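You operate a simulated robot arm through the tools that you are given. There is no shell and no other tool.

You run a simulated robot arm. Do the job below in one go: nothing can be reset, and whatever is moved stays where it is left.

TASK
Bin the chipped core from the nest, brush the nest, seat the large core and set its stop.
Fine: large takes 45, small 40; the flat beige brush goes back. Set down upright: flat beige brush. What is to be rubbed or washed off counts as gone when no trace of it is left.

Only the result counts: the job must be done as asked and must still hold three seconds after the hand-in. Knocking over, shifting, dropping, spilling or breaking anything else fails it.

THE ROBOT
A 7-joint arm with a two-finger parallel gripper, fixed in place. Base frame: the origin is on the floor under the middle of its stand, x ahead of it, y to its left, z up; the work surface is at about z = 0.854. Units: m, rad, N and s.
It reaches about 1.479 m from its shoulder. Its first joint turns from -2.897 to 2.897 rad. Payload 4.4 kg.
The tool frame sits at the grasp point between the pads (the TCP): z along the fingers, y along the line on which they close. The tips reach 0.023 m beyond it. The gripper opens to 0.094 m. The fingers are 0.038 m wide and 0.01 m thick; the gripper's body (0.054 by 0.096 m) begins 0.039 m behind the TCP.
Orientation is that of the tool frame in the base frame, as a unit quaternion [x, y, z, w]. With the fingers straight down and closing along the base's y, the tool's x points along the base's -x, its y along +y and its z along -z.

THE INTERFACE
- The arm moves only by the tool arm_command. Its argument "motion" is a list of rows, each a list of 7 numbers: the turn, a rotation vector about the tool's x, y, z in degrees, then the shift along the tool's x, y, z in m, then the gripper command, from -1 (shut) to 1 (fully open), values between in proportion. In form: [[ax, ay, az, x, y, z, gripper], ...]. A call has 1 to 20 rows; each row is the pose to reach, as a shift and turn from the pose commanded when the call began, along the tool's axes at that moment. A row lasts 0.2 s, in which the tool goes at most 0.05 m and 0.15 rad; a call with a longer step from one row to the next is refused whole, and so is a gripper value outside its range. A pose out of reach is approached as far as the arm can. The call stops where the force on the tool passes 40 N (or 10 N more than at its start, if that is more) or the arm is blocked; 0.2 s more then pass. The fingers move at their own pace (about 0.072 m/s each) and stop on an object; they squeeze with about 26 N. The grip force told is the motor's: it shows also when the fingers shut on nothing. Time passes only in rows, and 0.2 s behind the last, so rows that repeat a pose let the fingers close. The reply holds the time, the measured pose of the TCP, the force on the tool along the base axes, the opening and the grip force, in the units named above and with some noise, with the torque about the TCP (base axes, N m) and any sound that the robot's microphone picked up, and new pictures: "views" is both (left out), scene, wrist or none.
- Cameras (640 x 400 px; columns grow to the right, rows downward): "scene" is fixed at [0.0509, 0.6499, 1.4648]; the picture's right is [0.48, -0.88, 0.00], its down [-0.59, -0.32, -0.74] and it looks along [0.65, 0.36, -0.67] (base axes); focal length 214 px, centre (320, 200). "wrist" rides on the gripper at [0.086, 0.016, -0.075] in the tool frame; the picture's right is [-0.18, 0.98, 0.00], its down [-0.58, -0.11, -0.81] and it looks along [-0.79, -0.15, 0.59] (tool axes); focal length 243 px, centre (320, 200). There is no depth. A picture from a camera that has moved, and an enlarged one, comes with that camera's place and axes in the base frame and with its lens.
- enlarge(camera, box): a new picture of the part [left, top, right, bottom] of that camera's present view, enlarged. No time passes.
- finish_job(): hands the job in; it is judged then, once.

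Nothing tells you positions but the pictures and the camera data. Unless the task says otherwise, let go and move clear before handing in.

The tools are called as a command line: name --pt "numbers of a row" for each row, then --argument value for the rest, lists and objects as JSON in quotes. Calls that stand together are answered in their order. arm_command: Moves the arm, as the interface text tells. Its arguments: {"type":"object","properties":{"motion":{"type":"array","items":{"type":"array","items":{"type":"number"}}},"views":{"type":"string","enum":["both","scene","wrist","none"]}},"required":["motion"]} The other tools are called the same way: enlarge (camera, box) takes an enlarged picture of a part of a camera's view; finish_job () hands the job in.

At the start:

```text
time: 0.0
tool_pos: [0.7049, 0.4453, 1.2483]
tcp_rot: [0.0, 1.0, -0.001, 0.0]
ft_force: [0.6, 0.1, 0.2]
torque: [0.0, -0.01, 0.0]
width: 0.094
grip_force: 0.0
```

scene: 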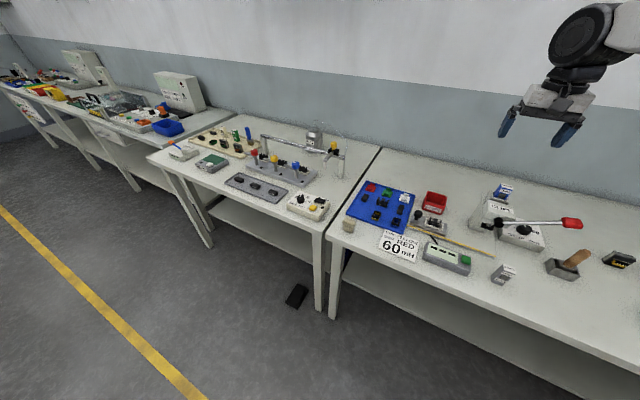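
wrist: 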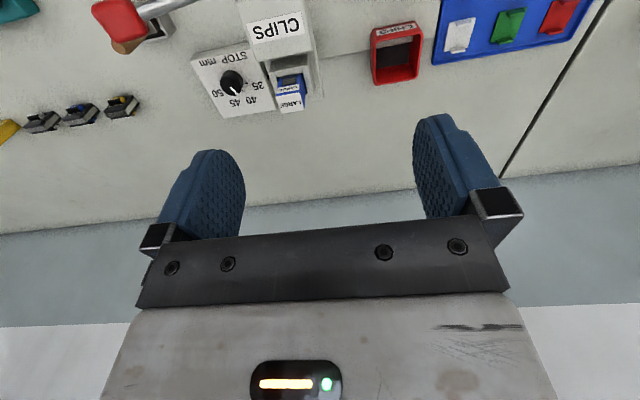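

I see a bench with several fixtures: a blue board, a red box, a lever device with a stop dial, brushes and so on. I'll look closer before moving anything.

enlarge --camera "scene" --box '[460, 170, 640, 290]'

enlarge --camera "scene" --box '[330, 170, 510, 290]'

enlarge --camera "wrist" --box '[160, 0, 340, 130]'

enlarge --camera "wrist" --box '[0, 0, 180, 150]'

enlarge --camera "wrist" --box '[340, 0, 640, 150]'

```text
3.33 times, centred on (550, 230) of scene
camera zoom: at [0.0509, 0.6499, 1.4648], right [0.48, -0.88, 0.0], down [-0.59, -0.32, -0.74], along [0.65, 0.36, -0.67], focal length 715 px, centre (-447, 100)
```

zoom: 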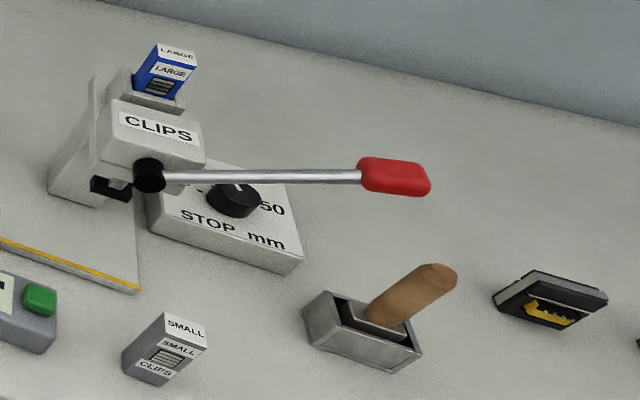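

```text
3.33 times, centred on (420, 230) of scene
camera zoom: at [0.0509, 0.6499, 1.4648], right [0.48, -0.88, 0.0], down [-0.59, -0.32, -0.74], along [0.65, 0.36, -0.67], focal length 715 px, centre (-13, 100)
```

zoom: 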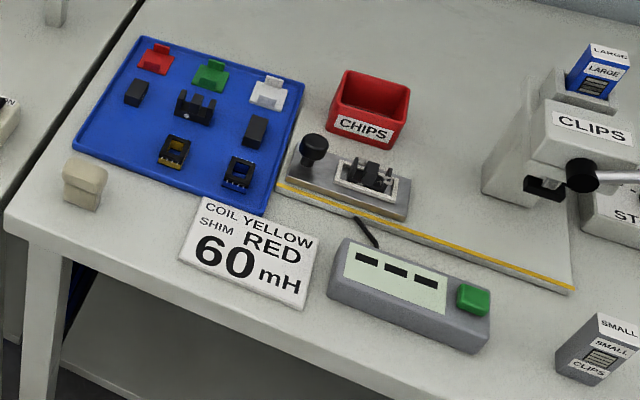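

```text
3.08 times, centred on (250, 65) of wrist
camera zoom: at [0.6193, 0.4609, 1.323], right [0.18, 0.98, 0.0], down [0.58, -0.11, 0.81], along [0.79, -0.15, -0.59], focal length 746 px, centre (535, 615)
```

zoom: 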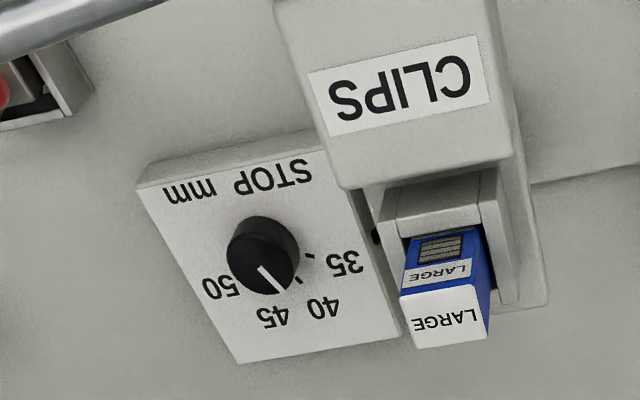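

```text
2.67 times, centred on (90, 75) of wrist
camera zoom: at [0.6193, 0.4609, 1.323], right [0.18, 0.98, 0.0], down [0.58, -0.11, 0.81], along [0.79, -0.15, -0.59], focal length 647 px, centre (933, 533)
```

zoom: 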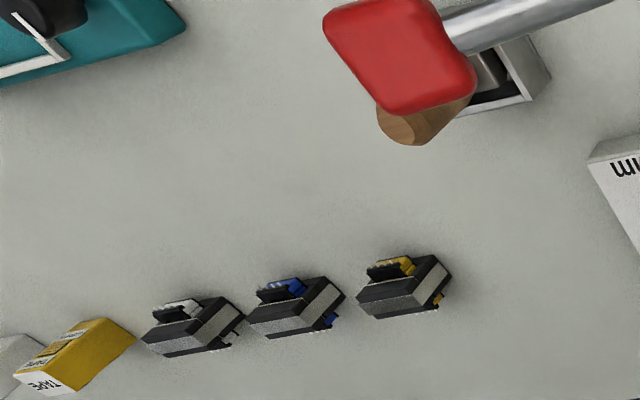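

```text
2.13 times, centred on (490, 75) of wrist
camera zoom: at [0.6193, 0.4609, 1.323], right [0.18, 0.98, 0.0], down [0.58, -0.11, 0.81], along [0.79, -0.15, -0.59], focal length 518 px, centre (-43, 467)
```

zoom: 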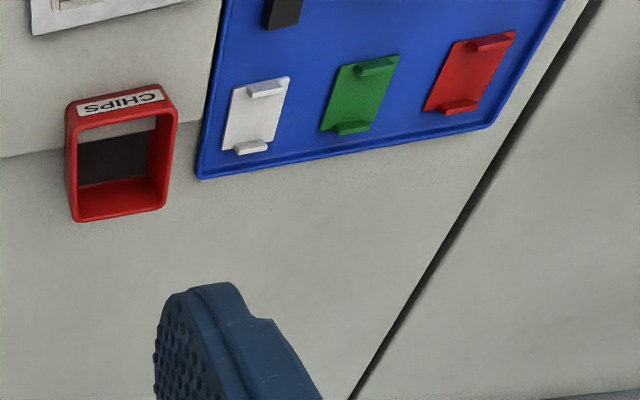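

The bench has the nest fixture on a slide, a blue tray of parts, the CHIPS bin, the stop dial and a beige block brush at the near-left corner. I'll move the arm back to get a wrist view of the nest.

arm_command --pt "0 0 0 0.035 0.015 0.016 1" --pt "0 0 0 0.07 0.03 0.032 1" --pt "0 0 0 0.105 0.045 0.048 1" --pt "0 0 0 0.14 0.06 0.064 1" --pt "0 0 0 0.175 0.075 0.08 1" --pt "0 0 0 0.205 0.09 0.098 1" --pt "0 0 0 0.205 0.09 0.098 1"

```text
time: 1.6
tool_pos: [0.5009, 0.533, 1.1521]
tcp_rot: [0.0, 1.0, 0.0, 0.0]
ft_force: [1.1, -0.3, 0.3]
torque: [0.02, 0.01, 0.04]
width: 0.0942
grip_force: 0.0
camera wrist: at [0.4144, 0.5504, 1.226], right [0.18, 0.98, 0.0], down [0.58, -0.11, 0.81], along [0.79, -0.15, -0.59], focal length 243 px, centre (320, 200)
```

scene: 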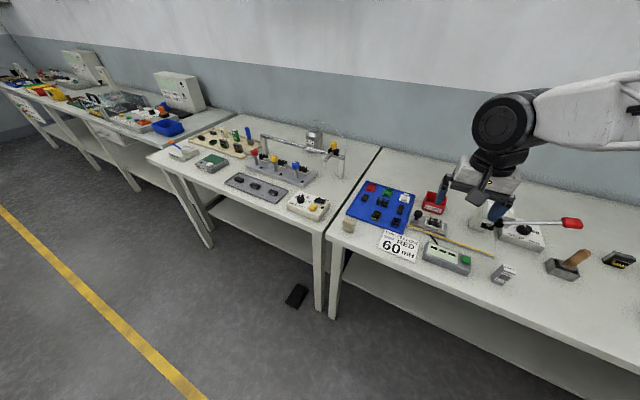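
wrist: 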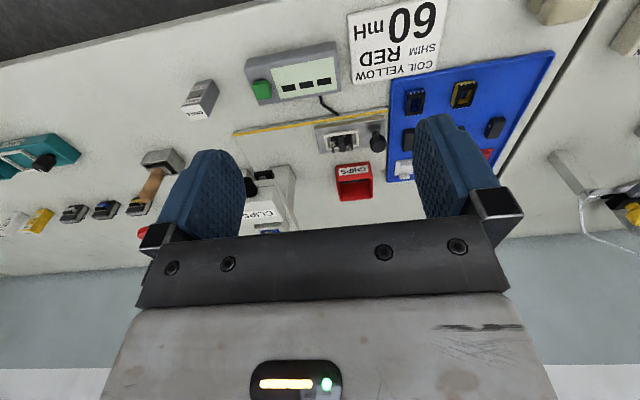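

enlarge --camera "wrist" --box '[300, 100, 430, 200]'

enlarge --camera "wrist" --box '[380, 40, 570, 160]'

enlarge --camera "wrist" --box '[500, 0, 640, 90]'

enlarge --camera "wrist" --box '[220, 30, 350, 120]'

enlarge --camera "wrist" --box '[0, 110, 240, 260]'

```text
4.00 times, centred on (365, 150) of wrist
camera zoom: at [0.4144, 0.5504, 1.226], right [0.18, 0.98, 0.0], down [0.58, -0.11, 0.81], along [0.79, -0.15, -0.59], focal length 970 px, centre (140, 400)
```

zoom: 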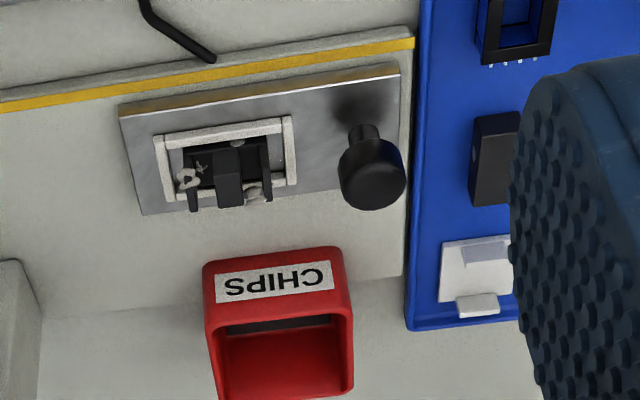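

```text
3.33 times, centred on (475, 100) of wrist
camera zoom: at [0.4144, 0.5504, 1.226], right [0.18, 0.98, 0.0], down [0.58, -0.11, 0.81], along [0.79, -0.15, -0.59], focal length 809 px, centre (-197, 533)
```

zoom: 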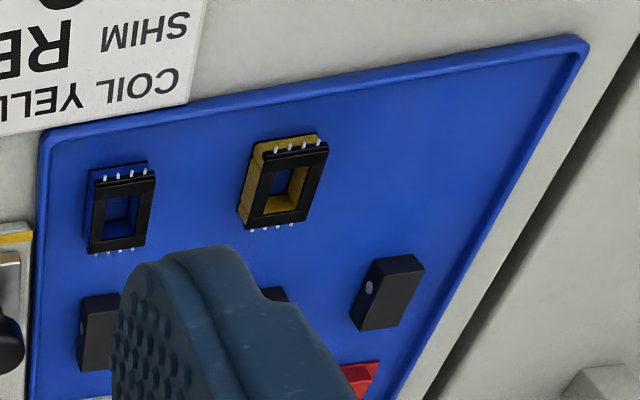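

```text
4.44 times, centred on (570, 45) of wrist
camera zoom: at [0.4144, 0.5504, 1.226], right [0.18, 0.98, 0.0], down [0.58, -0.11, 0.81], along [0.79, -0.15, -0.59], focal length 1078 px, centre (-791, 889)
```

zoom: 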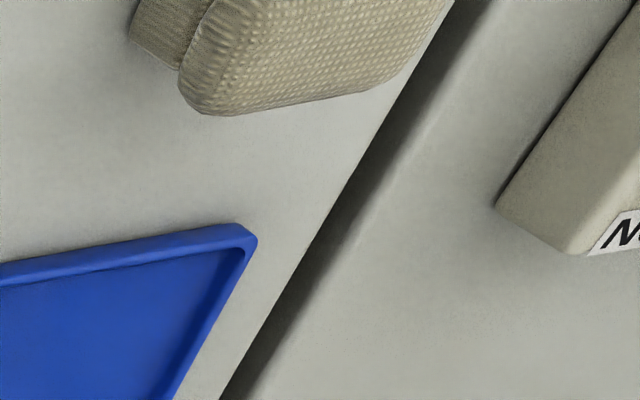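

```text
4.44 times, centred on (285, 75) of wrist
camera zoom: at [0.4144, 0.5504, 1.226], right [0.18, 0.98, 0.0], down [0.58, -0.11, 0.81], along [0.79, -0.15, -0.59], focal length 1078 px, centre (476, 756)
```

zoom: 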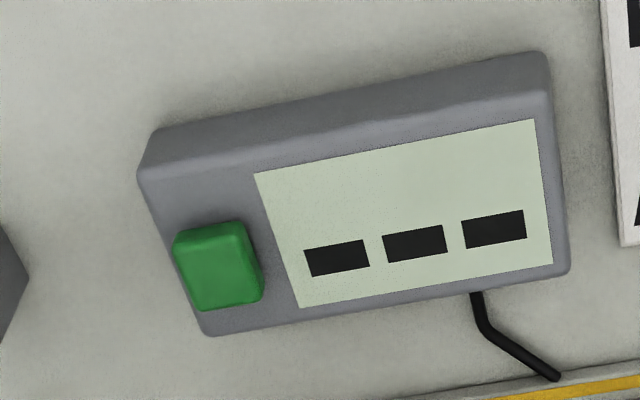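

```text
2.67 times, centred on (120, 185) of wrist
camera zoom: at [0.4144, 0.5504, 1.226], right [0.18, 0.98, 0.0], down [0.58, -0.11, 0.81], along [0.79, -0.15, -0.59], focal length 647 px, centre (853, 240)
```

zoom: 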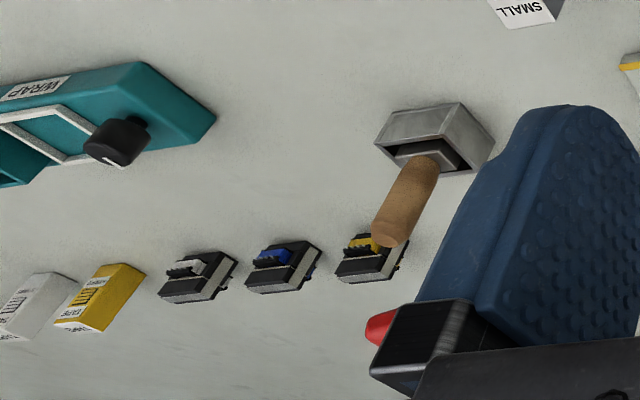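

The nest holds the chipped E-core, with crumbs in the frame around it. There are two brush candidates: the beige textured thing at the left corner and the wooden-handled one in a grey holder, so I'll look at the beige one first.

arm_command --pt "0 0 0 0.014 0.038 0.014 1" --pt "0 0 0 0.028 0.076 0.028 1" --pt "0 0 0 0.042 0.114 0.042 1" --pt "0 0 0 0.056 0.152 0.056 1" --pt "0 0 0 0.07 0.19 0.07 1" --pt "0 0 0 0.084 0.228 0.084 1" --pt "0 0 0 0.1 0.267 0.1 1" --pt "0 0 0 0.1 0.267 0.1 1"

```text
time: 3.4
tool_pos: [0.4003, 0.8004, 1.0509]
tcp_rot: [0.0, 1.0, 0.0, 0.0]
ft_force: [-0.7, 0.4, 0.2]
torque: [-0.02, -0.06, -0.02]
width: 0.094
grip_force: 0.0
camera wrist: at [0.3137, 0.8174, 1.1252], right [0.18, 0.98, 0.0], down [0.58, -0.11, 0.81], along [0.79, -0.15, -0.59], focal length 243 px, centre (320, 200)
```

scene: 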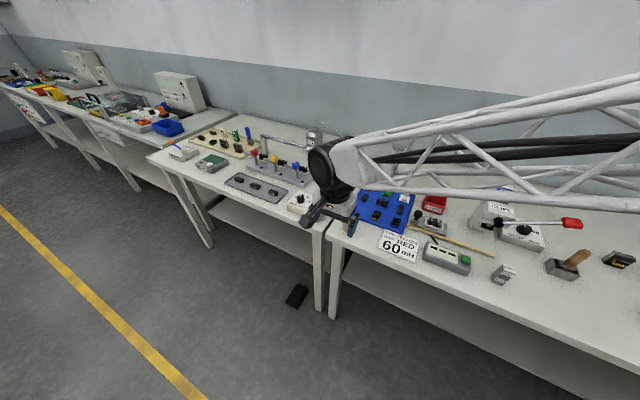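
wrist: 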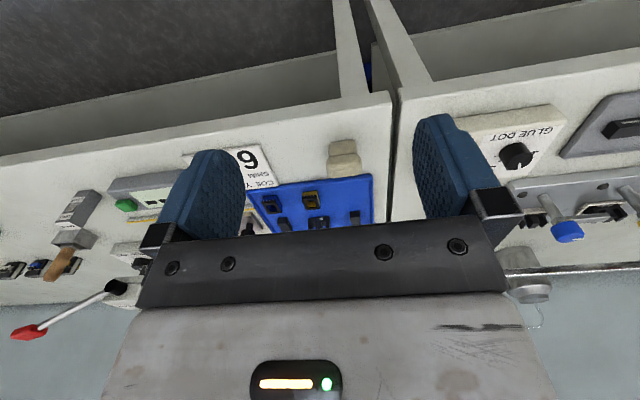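

enlarge --camera "wrist" --box '[300, 120, 400, 200]'

enlarge --camera "wrist" --box '[240, 170, 390, 240]'

enlarge --camera "wrist" --box '[30, 180, 150, 290]'

```text
5.00 times, centred on (350, 160) of wrist
camera zoom: at [0.3137, 0.8174, 1.1252], right [0.18, 0.98, 0.0], down [0.58, -0.11, 0.81], along [0.79, -0.15, -0.59], focal length 1213 px, centre (170, 400)
```

zoom: 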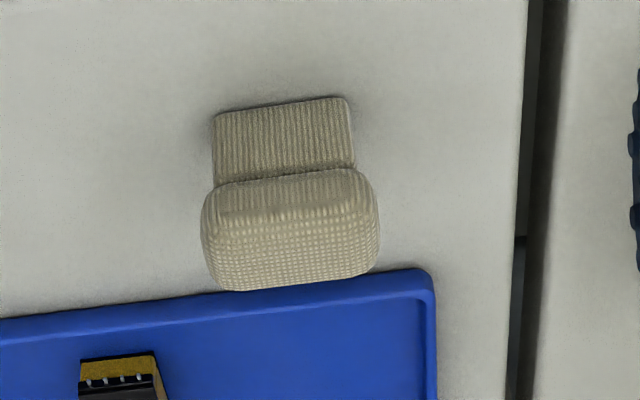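

```text
4.27 times, centred on (315, 205) of wrist
camera zoom: at [0.3137, 0.8174, 1.1252], right [0.18, 0.98, 0.0], down [0.58, -0.11, 0.81], along [0.79, -0.15, -0.59], focal length 1035 px, centre (341, 179)
```

zoom: 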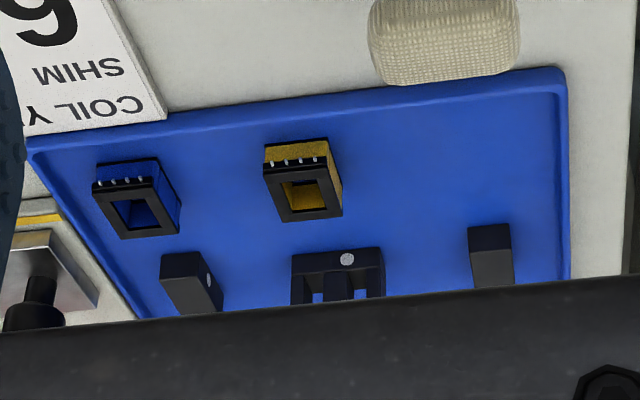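

```text
3.64 times, centred on (90, 235) of wrist
camera zoom: at [0.3137, 0.8174, 1.1252], right [0.18, 0.98, 0.0], down [0.58, -0.11, 0.81], along [0.79, -0.15, -0.59], focal length 882 px, centre (1156, 73)
```

zoom: 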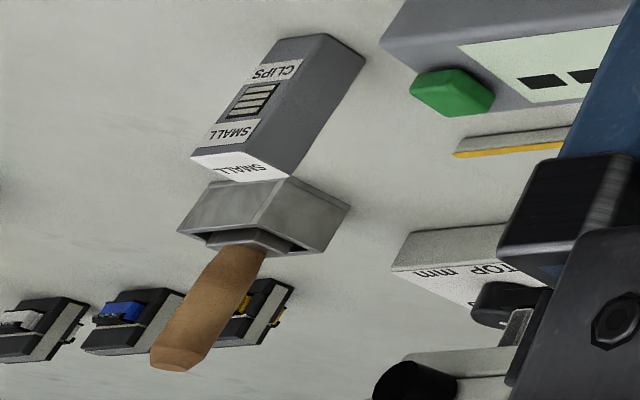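

The beige block brush stands on the table beside the tray. Next I want a close view of the cores on the tray to find the large one.

arm_command --pt "0 0 0 -0.04 -0.011 0.004 1" --pt "0 0 0 -0.08 -0.022 0.008 1" --pt "0 0 0 -0.12 -0.033 0.013 1" --pt "0 0 0 -0.16 -0.044 0.018 1" --pt "0 0 0 -0.2 -0.055 0.022 1" --pt "0 0 0 -0.236 -0.066 0.026 1" --pt "0 0 0 -0.236 -0.066 0.026 1"

```text
time: 5.0
tool_pos: [0.6355, 0.7342, 1.0253]
tcp_rot: [0.0, 1.0, 0.0, 0.001]
ft_force: [0.4, 0.2, 0.0]
torque: [-0.01, 0.01, -0.01]
width: 0.0938
grip_force: 0.0
camera wrist: at [0.5501, 0.7507, 1.0993], right [0.18, 0.98, 0.0], down [0.58, -0.11, 0.81], along [0.79, -0.15, -0.59], focal length 243 px, centre (320, 200)
```

scene: 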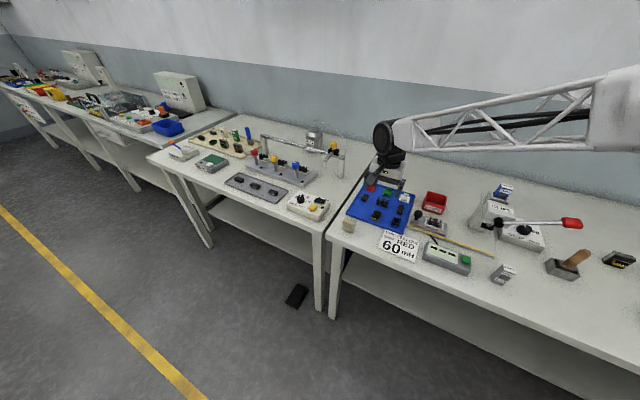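
wrist: 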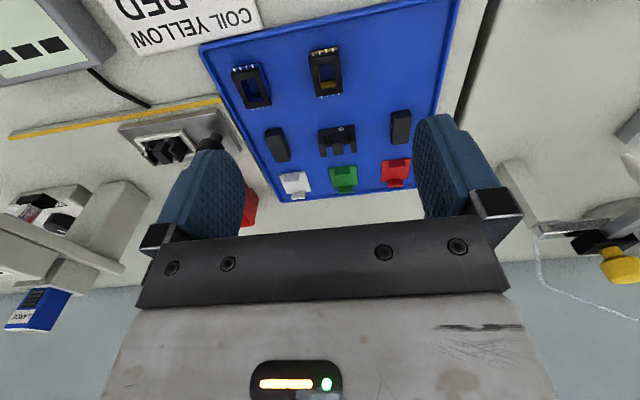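

enlarge --camera "wrist" --box '[240, 90, 440, 200]'

enlarge --camera "wrist" --box '[100, 100, 260, 200]'

enlarge --camera "wrist" --box '[0, 160, 160, 340]'

```text
3.20 times, centred on (340, 145) of wrist
camera zoom: at [0.5501, 0.7507, 1.0993], right [0.18, 0.98, 0.0], down [0.58, -0.11, 0.81], along [0.79, -0.15, -0.59], focal length 776 px, centre (256, 376)
```

zoom: 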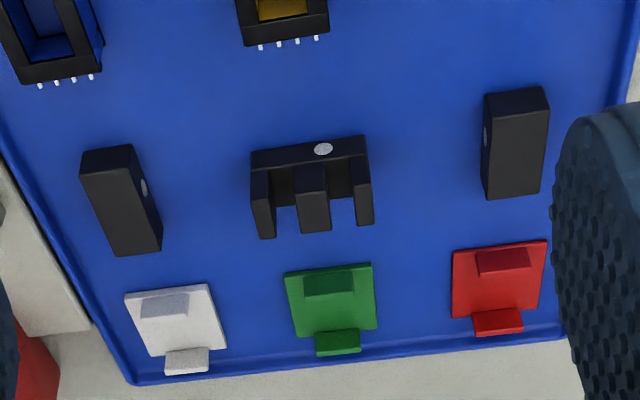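

```text
4.00 times, centred on (180, 150) of wrist
camera zoom: at [0.5501, 0.7507, 1.0993], right [0.18, 0.98, 0.0], down [0.58, -0.11, 0.81], along [0.79, -0.15, -0.59], focal length 970 px, centre (880, 400)
```

zoom: 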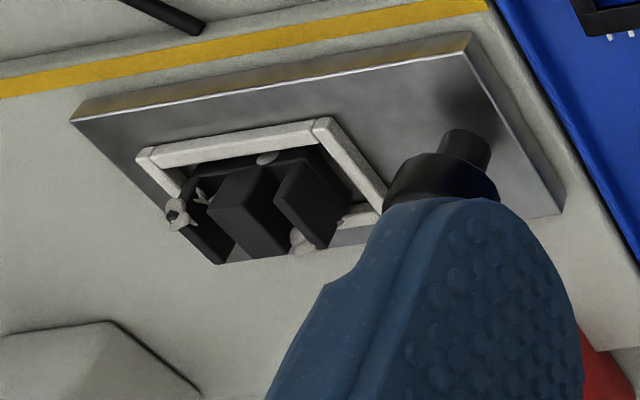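

```text
2.22 times, centred on (80, 250) of wrist
camera zoom: at [0.5501, 0.7507, 1.0993], right [0.18, 0.98, 0.0], down [0.58, -0.11, 0.81], along [0.79, -0.15, -0.59], focal length 539 px, centre (853, 89)
```

zoom: 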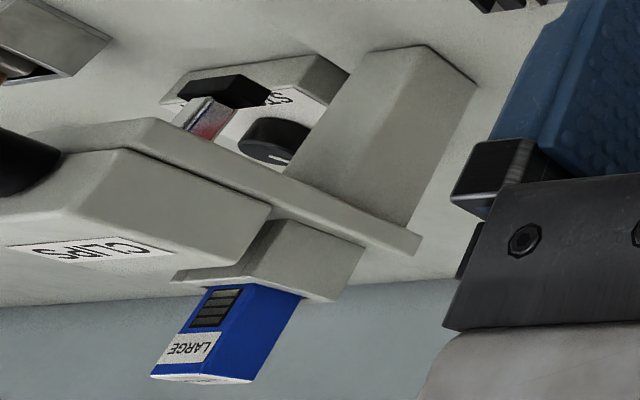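

The tray row seems to hold an E-core in the middle and two blocks at the sides, but the angle is poor. I'll tilt the camera and come closer.

arm_command --pt "0 7.5 0 -0.01 0 0.015 1" --pt "0 15 0 -0.02 0 0.03 1" --pt "0 22.5 0 -0.03 0 0.045 1" --pt "0 30 0 -0.04 0 0.06 1" --pt "0 30 0 -0.04 0 0.06 1"

```text
time: 6.2
tool_pos: [0.6758, 0.7356, 0.9642]
tcp_rot: [0.0, 0.966, -0.001, -0.26]
ft_force: [-0.1, 0.4, 0.3]
torque: [-0.02, 0.0, 0.0]
width: 0.0937
grip_force: 0.1
camera wrist: at [0.6396, 0.7521, 1.0721], right [0.16, 0.98, -0.09], down [0.91, -0.11, 0.41], along [0.39, -0.15, -0.91], focal length 243 px, centre (320, 200)
```

scene: 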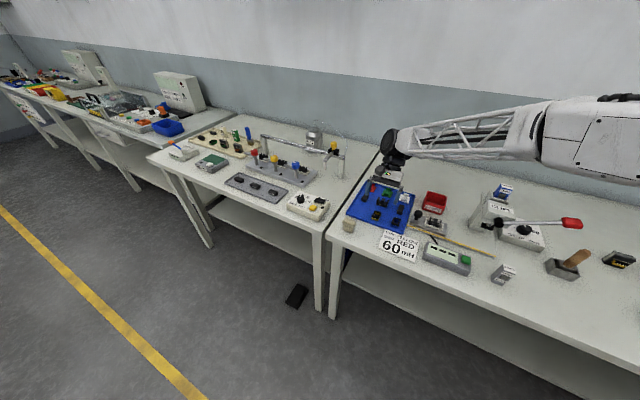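
wrist: 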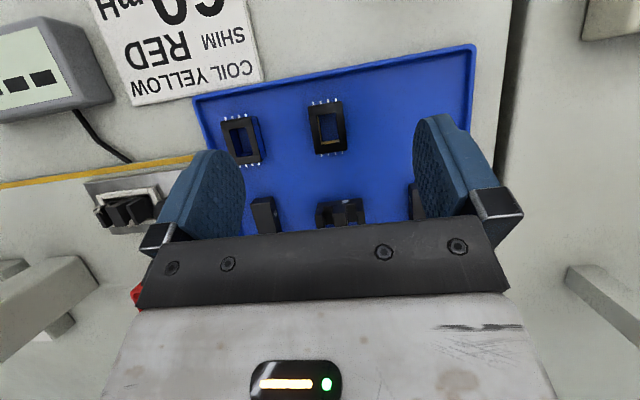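

The gripper hides the cores at this tilt. I'll back off along x.

arm_command --pt "0 0 0 0.045 0 0 1" --pt "0 0 0 0.09 0 0.0 1" --pt "0 0 0 0.09 0 0.0 1"

enlarge --camera "wrist" --box '[230, 100, 430, 230]'

```text
time: 7.0
tool_pos: [0.5976, 0.735, 1.0107]
tcp_rot: [-0.001, 0.966, 0.0, -0.259]
ft_force: [0.3, 0.2, -0.1]
torque: [0.04, -0.03, -0.02]
width: 0.094
grip_force: 0.1
camera wrist: at [0.5603, 0.7517, 1.118], right [0.16, 0.98, -0.09], down [0.91, -0.11, 0.41], along [0.39, -0.15, -0.91], focal length 243 px, centre (320, 200)
```

scene: 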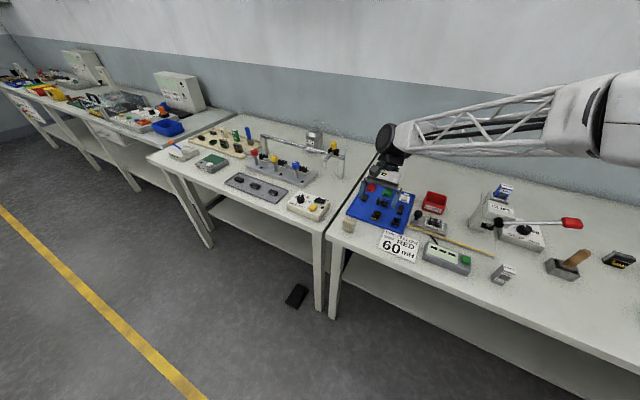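
wrist: 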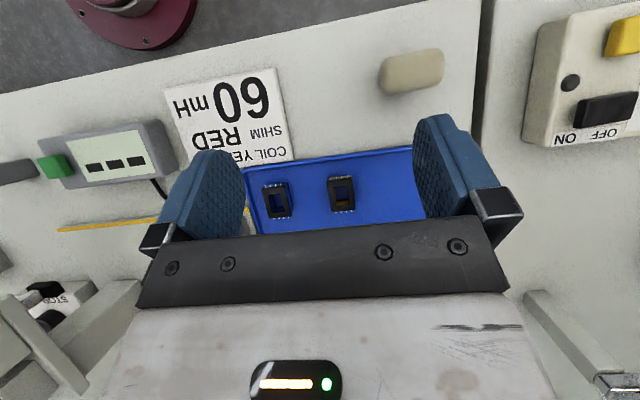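

```text
3.08 times, centred on (330, 165) of wrist
camera zoom: at [0.5603, 0.7517, 1.118], right [0.16, 0.98, -0.09], down [0.91, -0.11, 0.41], along [0.39, -0.15, -0.91], focal length 746 px, centre (289, 308)
```

zoom: 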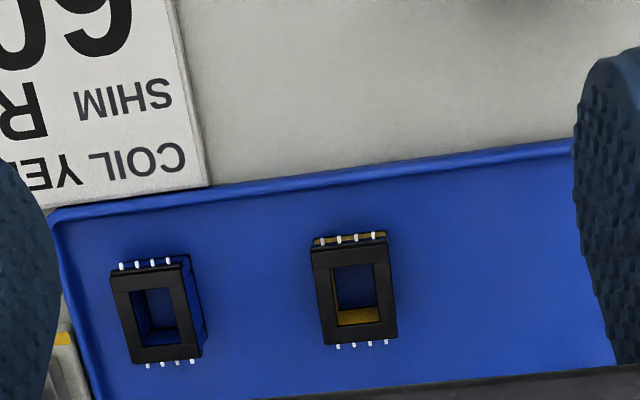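

I need to go forward instead, so the cores fall in the upper half of the picture.

arm_command --pt "0 0 0 -0.04 0 -0.012 1" --pt "0 0 0 -0.08 0 -0.025 1" --pt "0 0 0 -0.12 0 -0.037 1" --pt "0 0 0 -0.156 0 -0.049 1" --pt "0 0 0 -0.156 0 -0.049 1"

enlarge --camera "wrist" --box '[200, 20, 500, 190]'

```text
time: 8.2
tool_pos: [0.7588, 0.7351, 0.9734]
tcp_rot: [0.0, 0.966, 0.0, -0.258]
ft_force: [-0.2, -0.8, -0.3]
torque: [0.02, 0.01, -0.03]
width: 0.094
grip_force: 0.1
camera wrist: at [0.7215, 0.7515, 1.0818], right [0.16, 0.98, -0.09], down [0.91, -0.11, 0.41], along [0.39, -0.15, -0.91], focal length 243 px, centre (320, 200)
```

scene: 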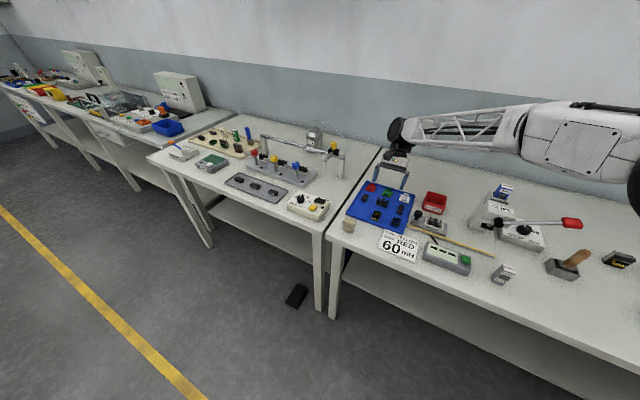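
wrist: 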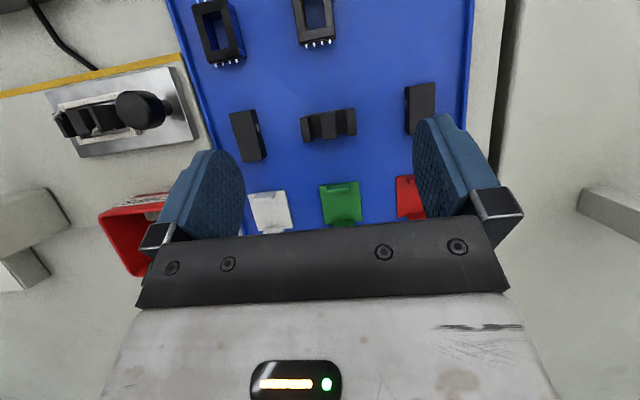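

```text
2.13 times, centred on (350, 105) of wrist
camera zoom: at [0.7215, 0.7515, 1.0818], right [0.16, 0.98, -0.09], down [0.91, -0.11, 0.41], along [0.39, -0.15, -0.91], focal length 518 px, centre (256, 403)
```

zoom: 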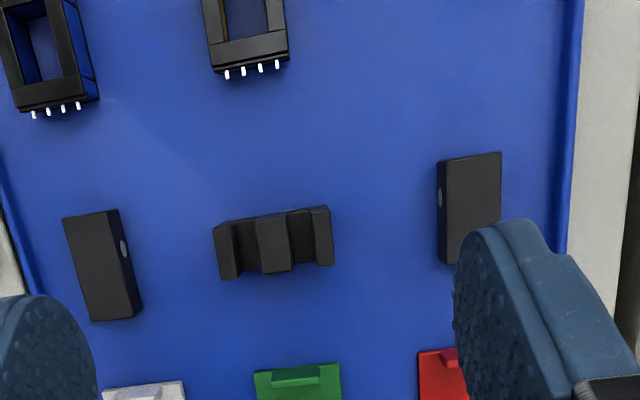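

The middle core has its legs up; the two blocks look like E-cores lying legs-down, or I-pieces. I'll zoom in on each to compare sizes.

enlarge --camera "wrist" --box '[220, 90, 284, 170]'

enlarge --camera "wrist" --box '[290, 90, 370, 150]'

enlarge --camera "wrist" --box '[390, 70, 454, 150]'

enlarge --camera "wrist" --box '[40, 50, 210, 170]'

enlarge --camera "scene" --box '[350, 175, 430, 225]'

enlarge --camera "scene" --box '[405, 190, 465, 240]'

```text
5.00 times, centred on (252, 130) of wrist
camera zoom: at [0.7215, 0.7515, 1.0818], right [0.16, 0.98, -0.09], down [0.91, -0.11, 0.41], along [0.39, -0.15, -0.91], focal length 1213 px, centre (660, 550)
```

zoom: 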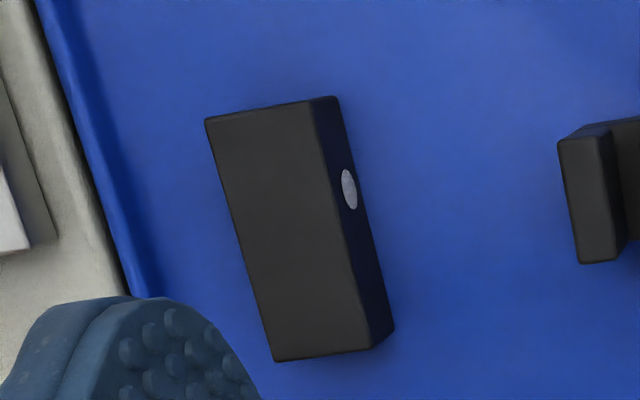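

```text
6.67 times, centred on (330, 120) of wrist
camera zoom: at [0.7215, 0.7515, 1.0818], right [0.16, 0.98, -0.09], down [0.91, -0.11, 0.41], along [0.39, -0.15, -0.91], focal length 1618 px, centre (253, 733)
```

zoom: 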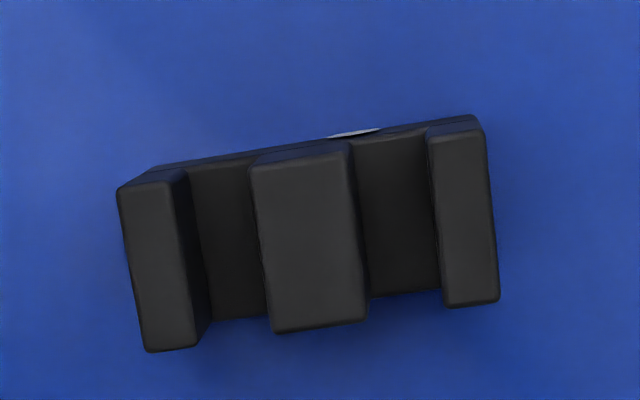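

```text
5.00 times, centred on (422, 110) of wrist
camera zoom: at [0.7215, 0.7515, 1.0818], right [0.16, 0.98, -0.09], down [0.91, -0.11, 0.41], along [0.39, -0.15, -0.91], focal length 1213 px, centre (-190, 650)
```

zoom: 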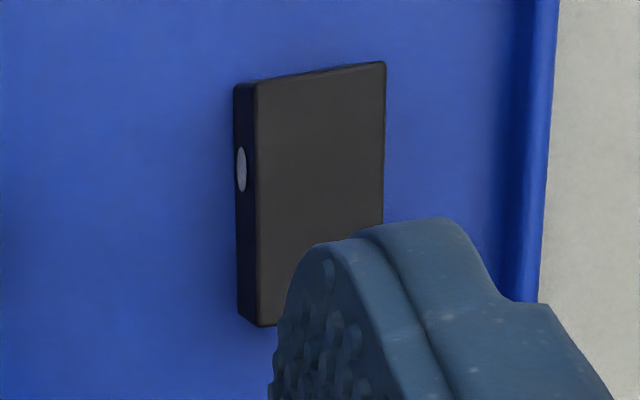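

```text
3.33 times, centred on (125, 110) of wrist
camera zoom: at [0.7215, 0.7515, 1.0818], right [0.16, 0.98, -0.09], down [0.91, -0.11, 0.41], along [0.39, -0.15, -0.91], focal length 809 px, centre (970, 500)
```

zoom: 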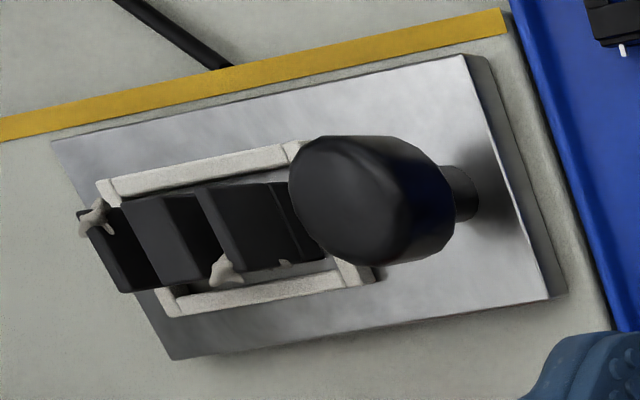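

```text
8.00 times, centred on (390, 200) of scene
camera zoom: at [0.0509, 0.6499, 1.4648], right [0.48, -0.88, 0.0], down [-0.59, -0.32, -0.74], along [0.65, 0.36, -0.67], focal length 1716 px, centre (-240, 200)
```

zoom: 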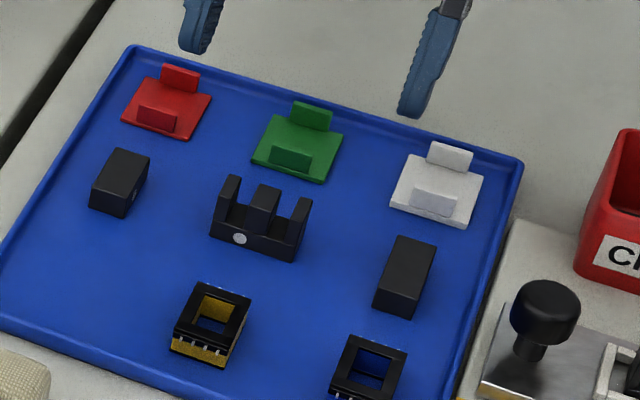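

```text
8.00 times, centred on (435, 215) of scene
camera zoom: at [0.0509, 0.6499, 1.4648], right [0.48, -0.88, 0.0], down [-0.59, -0.32, -0.74], along [0.65, 0.36, -0.67], focal length 1716 px, centre (-600, 80)
```

zoom: 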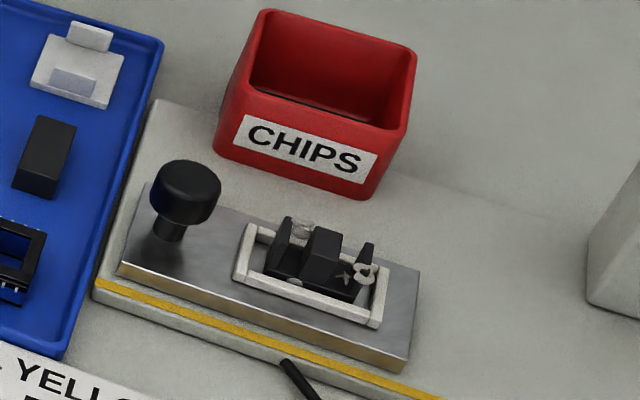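

I need a side view to tell whether the blocks are solid or E-shaped. I'll level the tool, then yaw it and look along -y from the far side of the tray.

arm_command --pt "0 -7.5 0 0 0.02 -0.01 1" --pt "0 -15 0 0 0.04 -0.02 1" --pt "0 -22.5 0 0 0.06 -0.025 1" --pt "0 -30 0 0 0.08 -0.025 1" --pt "0 -30 0 0 0.08 -0.025 1" --views "none"

arm_command --pt "0 0 8 0 0 0 1" --pt "0 0 16 0 0 0 1" --pt "0 0 24 0 0 0 1" --pt "0 0 32 0 0 0 1" --pt "0 0 40 0 0 0 1" --pt "0 0 48 0 0 0 1" --pt "0 0 56 0 0 0 1" --pt "0 0 60 0 0 0 1" --pt "0 0 60 0 0 0 1" --views "both"

```text
time: 9.4
tool_pos: [0.7697, 0.815, 0.9957]
tcp_rot: [-0.001, 1.0, 0.0, 0.001]
ft_force: [0.2, -0.2, 0.1]
torque: [0.02, -0.02, -0.05]
width: 0.0939
grip_force: 0.1
```

```text
time: 11.4
tool_pos: [0.7686, 0.8148, 0.9957]
tcp_rot: [0.5, 0.866, 0.0, 0.0]
ft_force: [1.5, 0.4, 0.0]
torque: [-0.03, -0.02, -0.01]
width: 0.0939
grip_force: 0.1
camera wrist: at [0.7413, 0.8987, 1.07], right [0.94, 0.33, 0.0], down [0.2, -0.56, 0.81], along [0.27, -0.76, -0.59], focal length 243 px, centre (320, 200)
```

scene: 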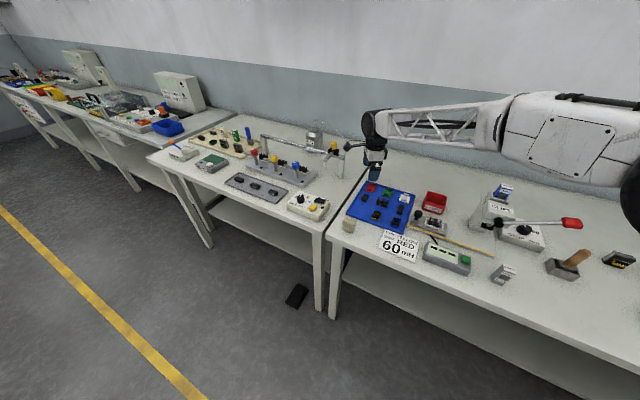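
wrist: 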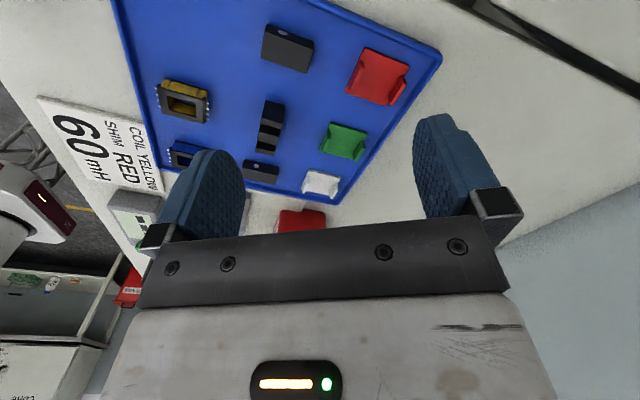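

enlarge --camera "wrist" --box '[240, 10, 340, 90]'

enlarge --camera "wrist" --box '[230, 90, 310, 190]'

```text
5.00 times, centred on (290, 50) of wrist
camera zoom: at [0.7413, 0.8987, 1.07], right [0.94, 0.33, 0.0], down [0.2, -0.56, 0.81], along [0.27, -0.76, -0.59], focal length 1213 px, centre (470, 950)
```

zoom: 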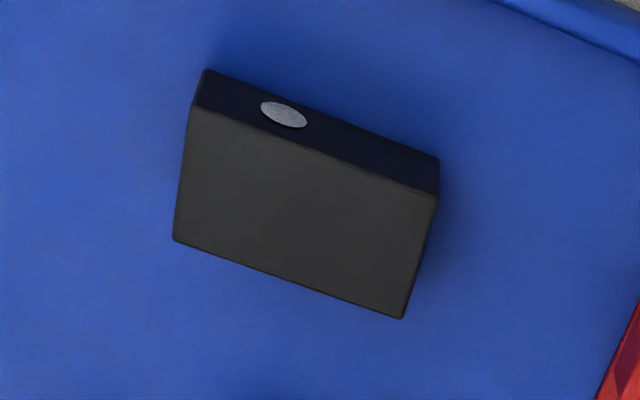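

```text
4.00 times, centred on (270, 140) of wrist
camera zoom: at [0.7413, 0.8987, 1.07], right [0.94, 0.33, 0.0], down [0.2, -0.56, 0.81], along [0.27, -0.76, -0.59], focal length 970 px, centre (520, 440)
```

zoom: 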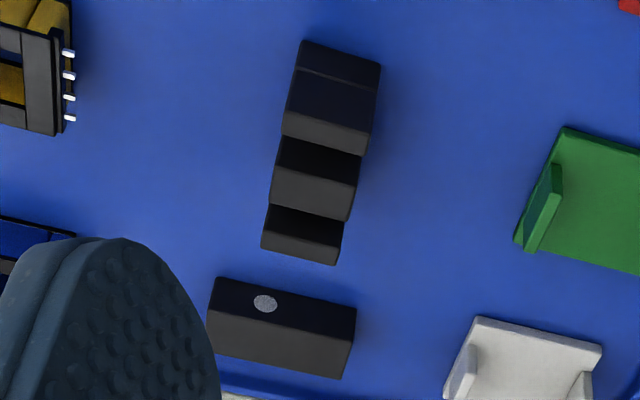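

The blocks are solid I-bars, one longer and one shorter, and the middle piece is an E-core standing legs up like the chipped one. Next I'll look closely at the nest.

arm_command --pt "0 0 -7.5 -0.022 -0.032 -0.002 1" --pt "0 0 -15 -0.044 -0.064 -0.004 1" --pt "0 0 -22.5 -0.066 -0.096 -0.006 1" --pt "0 0 -30 -0.088 -0.128 -0.008 1" --pt "0 0 -37.5 -0.11 -0.16 -0.01 1" --pt "0 0 -45 -0.132 -0.192 -0.01 1" --pt "0 0 -52.5 -0.154 -0.224 -0.01 1" --pt "0 0 -60 -0.177 -0.256 -0.01 1" --pt "0 0 -60 -0.177 -0.256 -0.01 1"

enlarge --camera "wrist" --box '[290, 80, 410, 160]'

```text
time: 13.4
tool_pos: [0.6367, 0.5334, 1.0053]
tcp_rot: [-0.001, 1.0, 0.0, 0.0]
ft_force: [0.7, 0.2, -0.4]
torque: [0.01, 0.0, 0.01]
width: 0.0939
grip_force: 0.1
camera wrist: at [0.5501, 0.5503, 1.0798], right [0.18, 0.98, 0.0], down [0.58, -0.11, 0.81], along [0.79, -0.15, -0.59], focal length 243 px, centre (320, 200)
```

scene: 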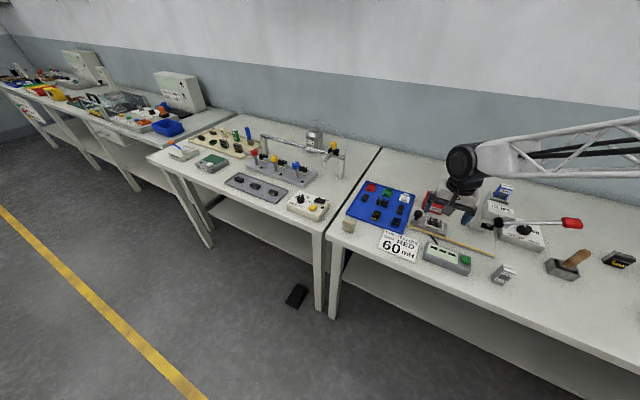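
wrist: 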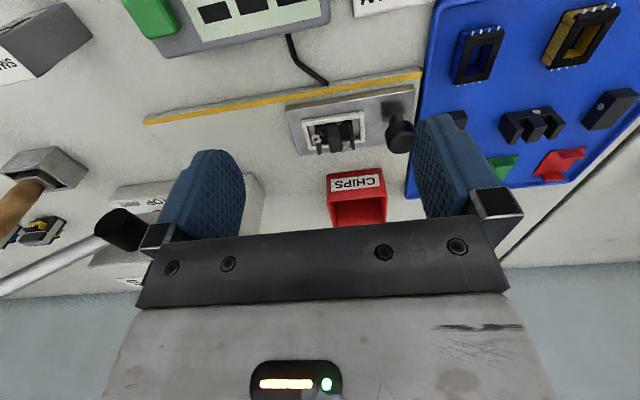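

```text
5.00 times, centred on (350, 120) of wrist
camera zoom: at [0.5501, 0.5503, 1.0798], right [0.18, 0.98, 0.0], down [0.58, -0.11, 0.81], along [0.79, -0.15, -0.59], focal length 1213 px, centre (170, 600)
```

zoom: 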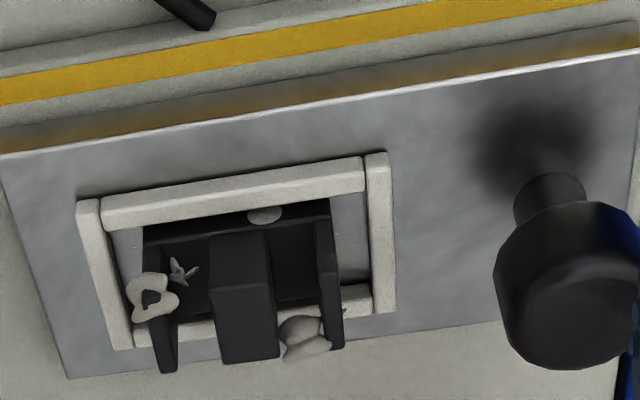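

The chipped core is smaller than the nest frame, with pale debris around it. I'll zoom in on the tray E-core and the other objects from this viewpoint for comparison.

enlarge --camera "wrist" --box '[480, 80, 640, 180]'

enlarge --camera "wrist" --box '[0, 130, 120, 260]'

enlarge --camera "wrist" --box '[310, 100, 370, 160]'

```text
4.00 times, centred on (560, 130) of wrist
camera zoom: at [0.5501, 0.5503, 1.0798], right [0.18, 0.98, 0.0], down [0.58, -0.11, 0.81], along [0.79, -0.15, -0.59], focal length 970 px, centre (-640, 480)
```

zoom: 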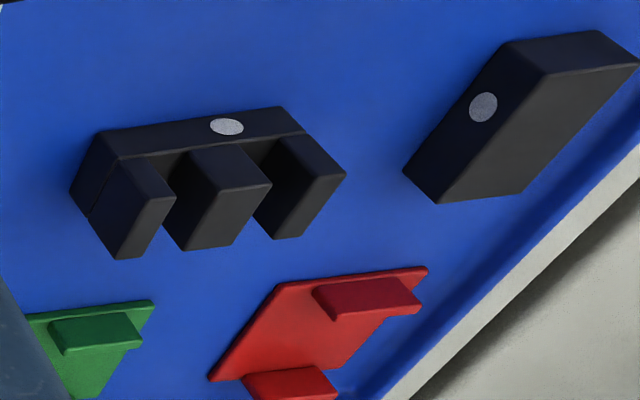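

```text
3.08 times, centred on (60, 195) of wrist
camera zoom: at [0.5501, 0.5503, 1.0798], right [0.18, 0.98, 0.0], down [0.58, -0.11, 0.81], along [0.79, -0.15, -0.59], focal length 746 px, centre (1120, 215)
```

zoom: 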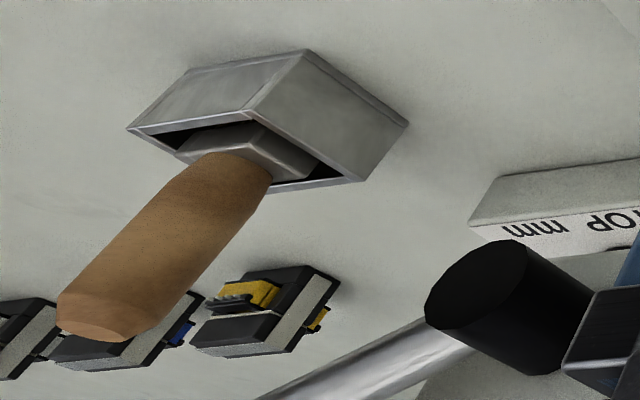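

```text
6.67 times, centred on (340, 130) of wrist
camera zoom: at [0.5501, 0.5503, 1.0798], right [0.18, 0.98, 0.0], down [0.58, -0.11, 0.81], along [0.79, -0.15, -0.59], focal length 1618 px, centre (187, 667)
```

zoom: 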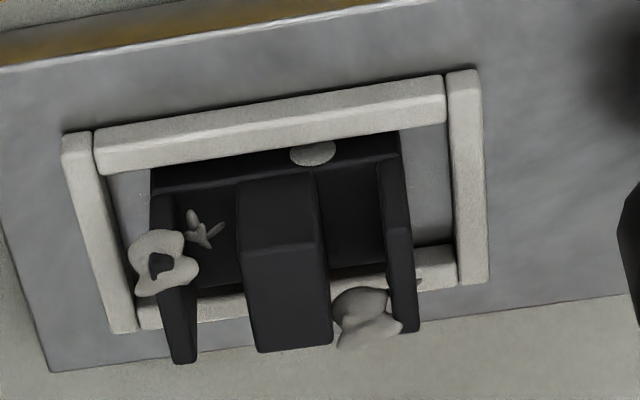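

The tray E-core (about 42 mm) is larger than the chipped one in the nest (about 36 mm), so it is the large core. I'll yaw the tool 90° so the fingers close along x, and hover over the nest.

arm_command --pt "0 0 8.2 -0.007 0 0 1" --pt "0 0 16.4 -0.014 0 0 1" --pt "0 0 24.6 -0.021 0 0 1" --pt "0 0 32.8 -0.028 0 0 1" --pt "0 0 41 -0.035 0 0 1" --pt "0 0 49.2 -0.042 0 0 1" --pt "0 0 57.4 -0.049 0 0 1" --pt "0 0 65.6 -0.056 0 0 1" --pt "0 0 73.8 -0.062 0 0 1" --pt "0 0 82 -0.068 0.001 0.01 1" --pt "0 0 90 -0.0733 0.0016 0.02 1" --pt "0 0 90 -0.0733 0.0016 0.035 0.2" --pt "0 0 90 -0.0733 0.0016 0.035 0.2"

enlarge --camera "wrist" --box '[220, 60, 420, 200]'

enlarge --camera "scene" --box '[400, 170, 500, 245]'

```text
time: 16.2
tool_pos: [0.7106, 0.5351, 0.9706]
tcp_rot: [0.707, 0.707, 0.0, 0.001]
ft_force: [-0.3, -0.3, -0.5]
torque: [0.03, -0.01, -0.01]
width: 0.0566
grip_force: 0.1
camera wrist: at [0.7274, 0.6227, 1.0456], right [0.98, -0.18, 0.0], down [-0.11, -0.58, 0.81], along [-0.15, -0.79, -0.59], focal length 243 px, centre (320, 200)
```

scene: 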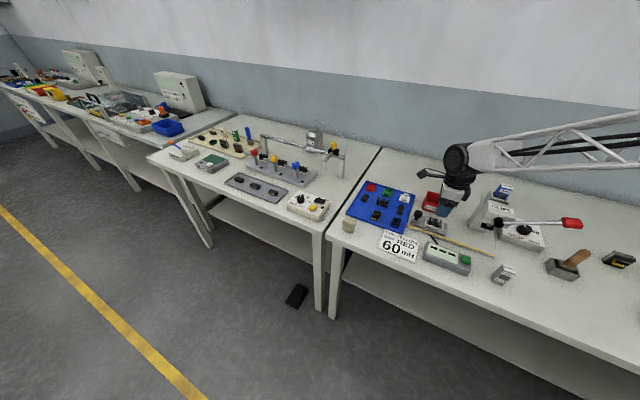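
wrist: 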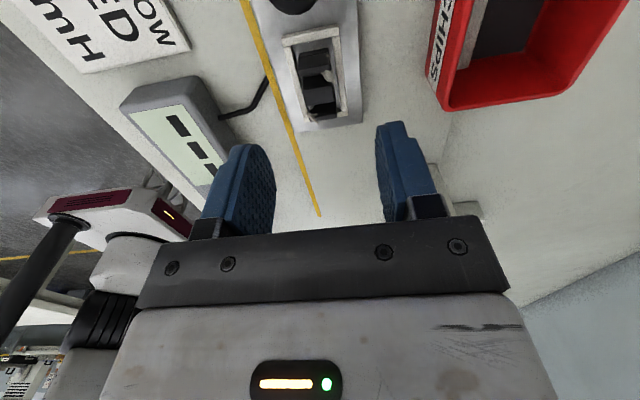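

```text
2.86 times, centred on (320, 130) of wrist
camera zoom: at [0.7274, 0.6227, 1.0456], right [0.98, -0.18, 0.0], down [-0.11, -0.58, 0.81], along [-0.15, -0.79, -0.59], focal length 693 px, centre (320, 400)
```

zoom: 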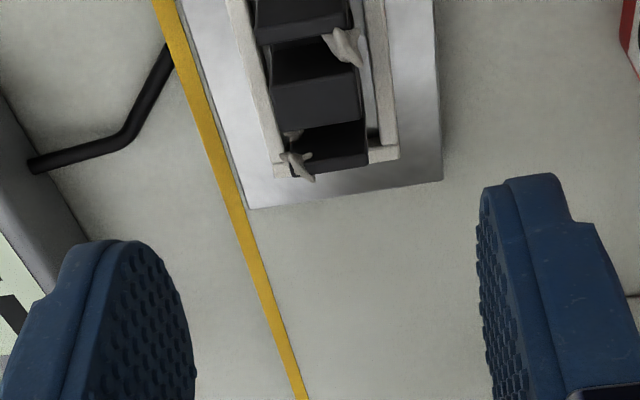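

```text
5.33 times, centred on (450, 208) of scene
camera zoom: at [0.0509, 0.6499, 1.4648], right [0.48, -0.88, 0.0], down [-0.59, -0.32, -0.74], along [0.65, 0.36, -0.67], focal length 1144 px, centre (-373, 160)
```

zoom: 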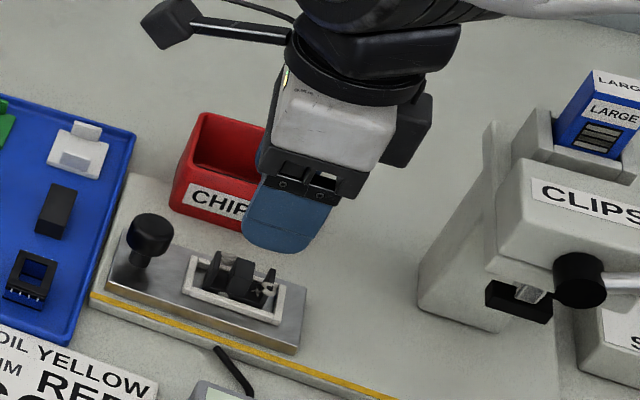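

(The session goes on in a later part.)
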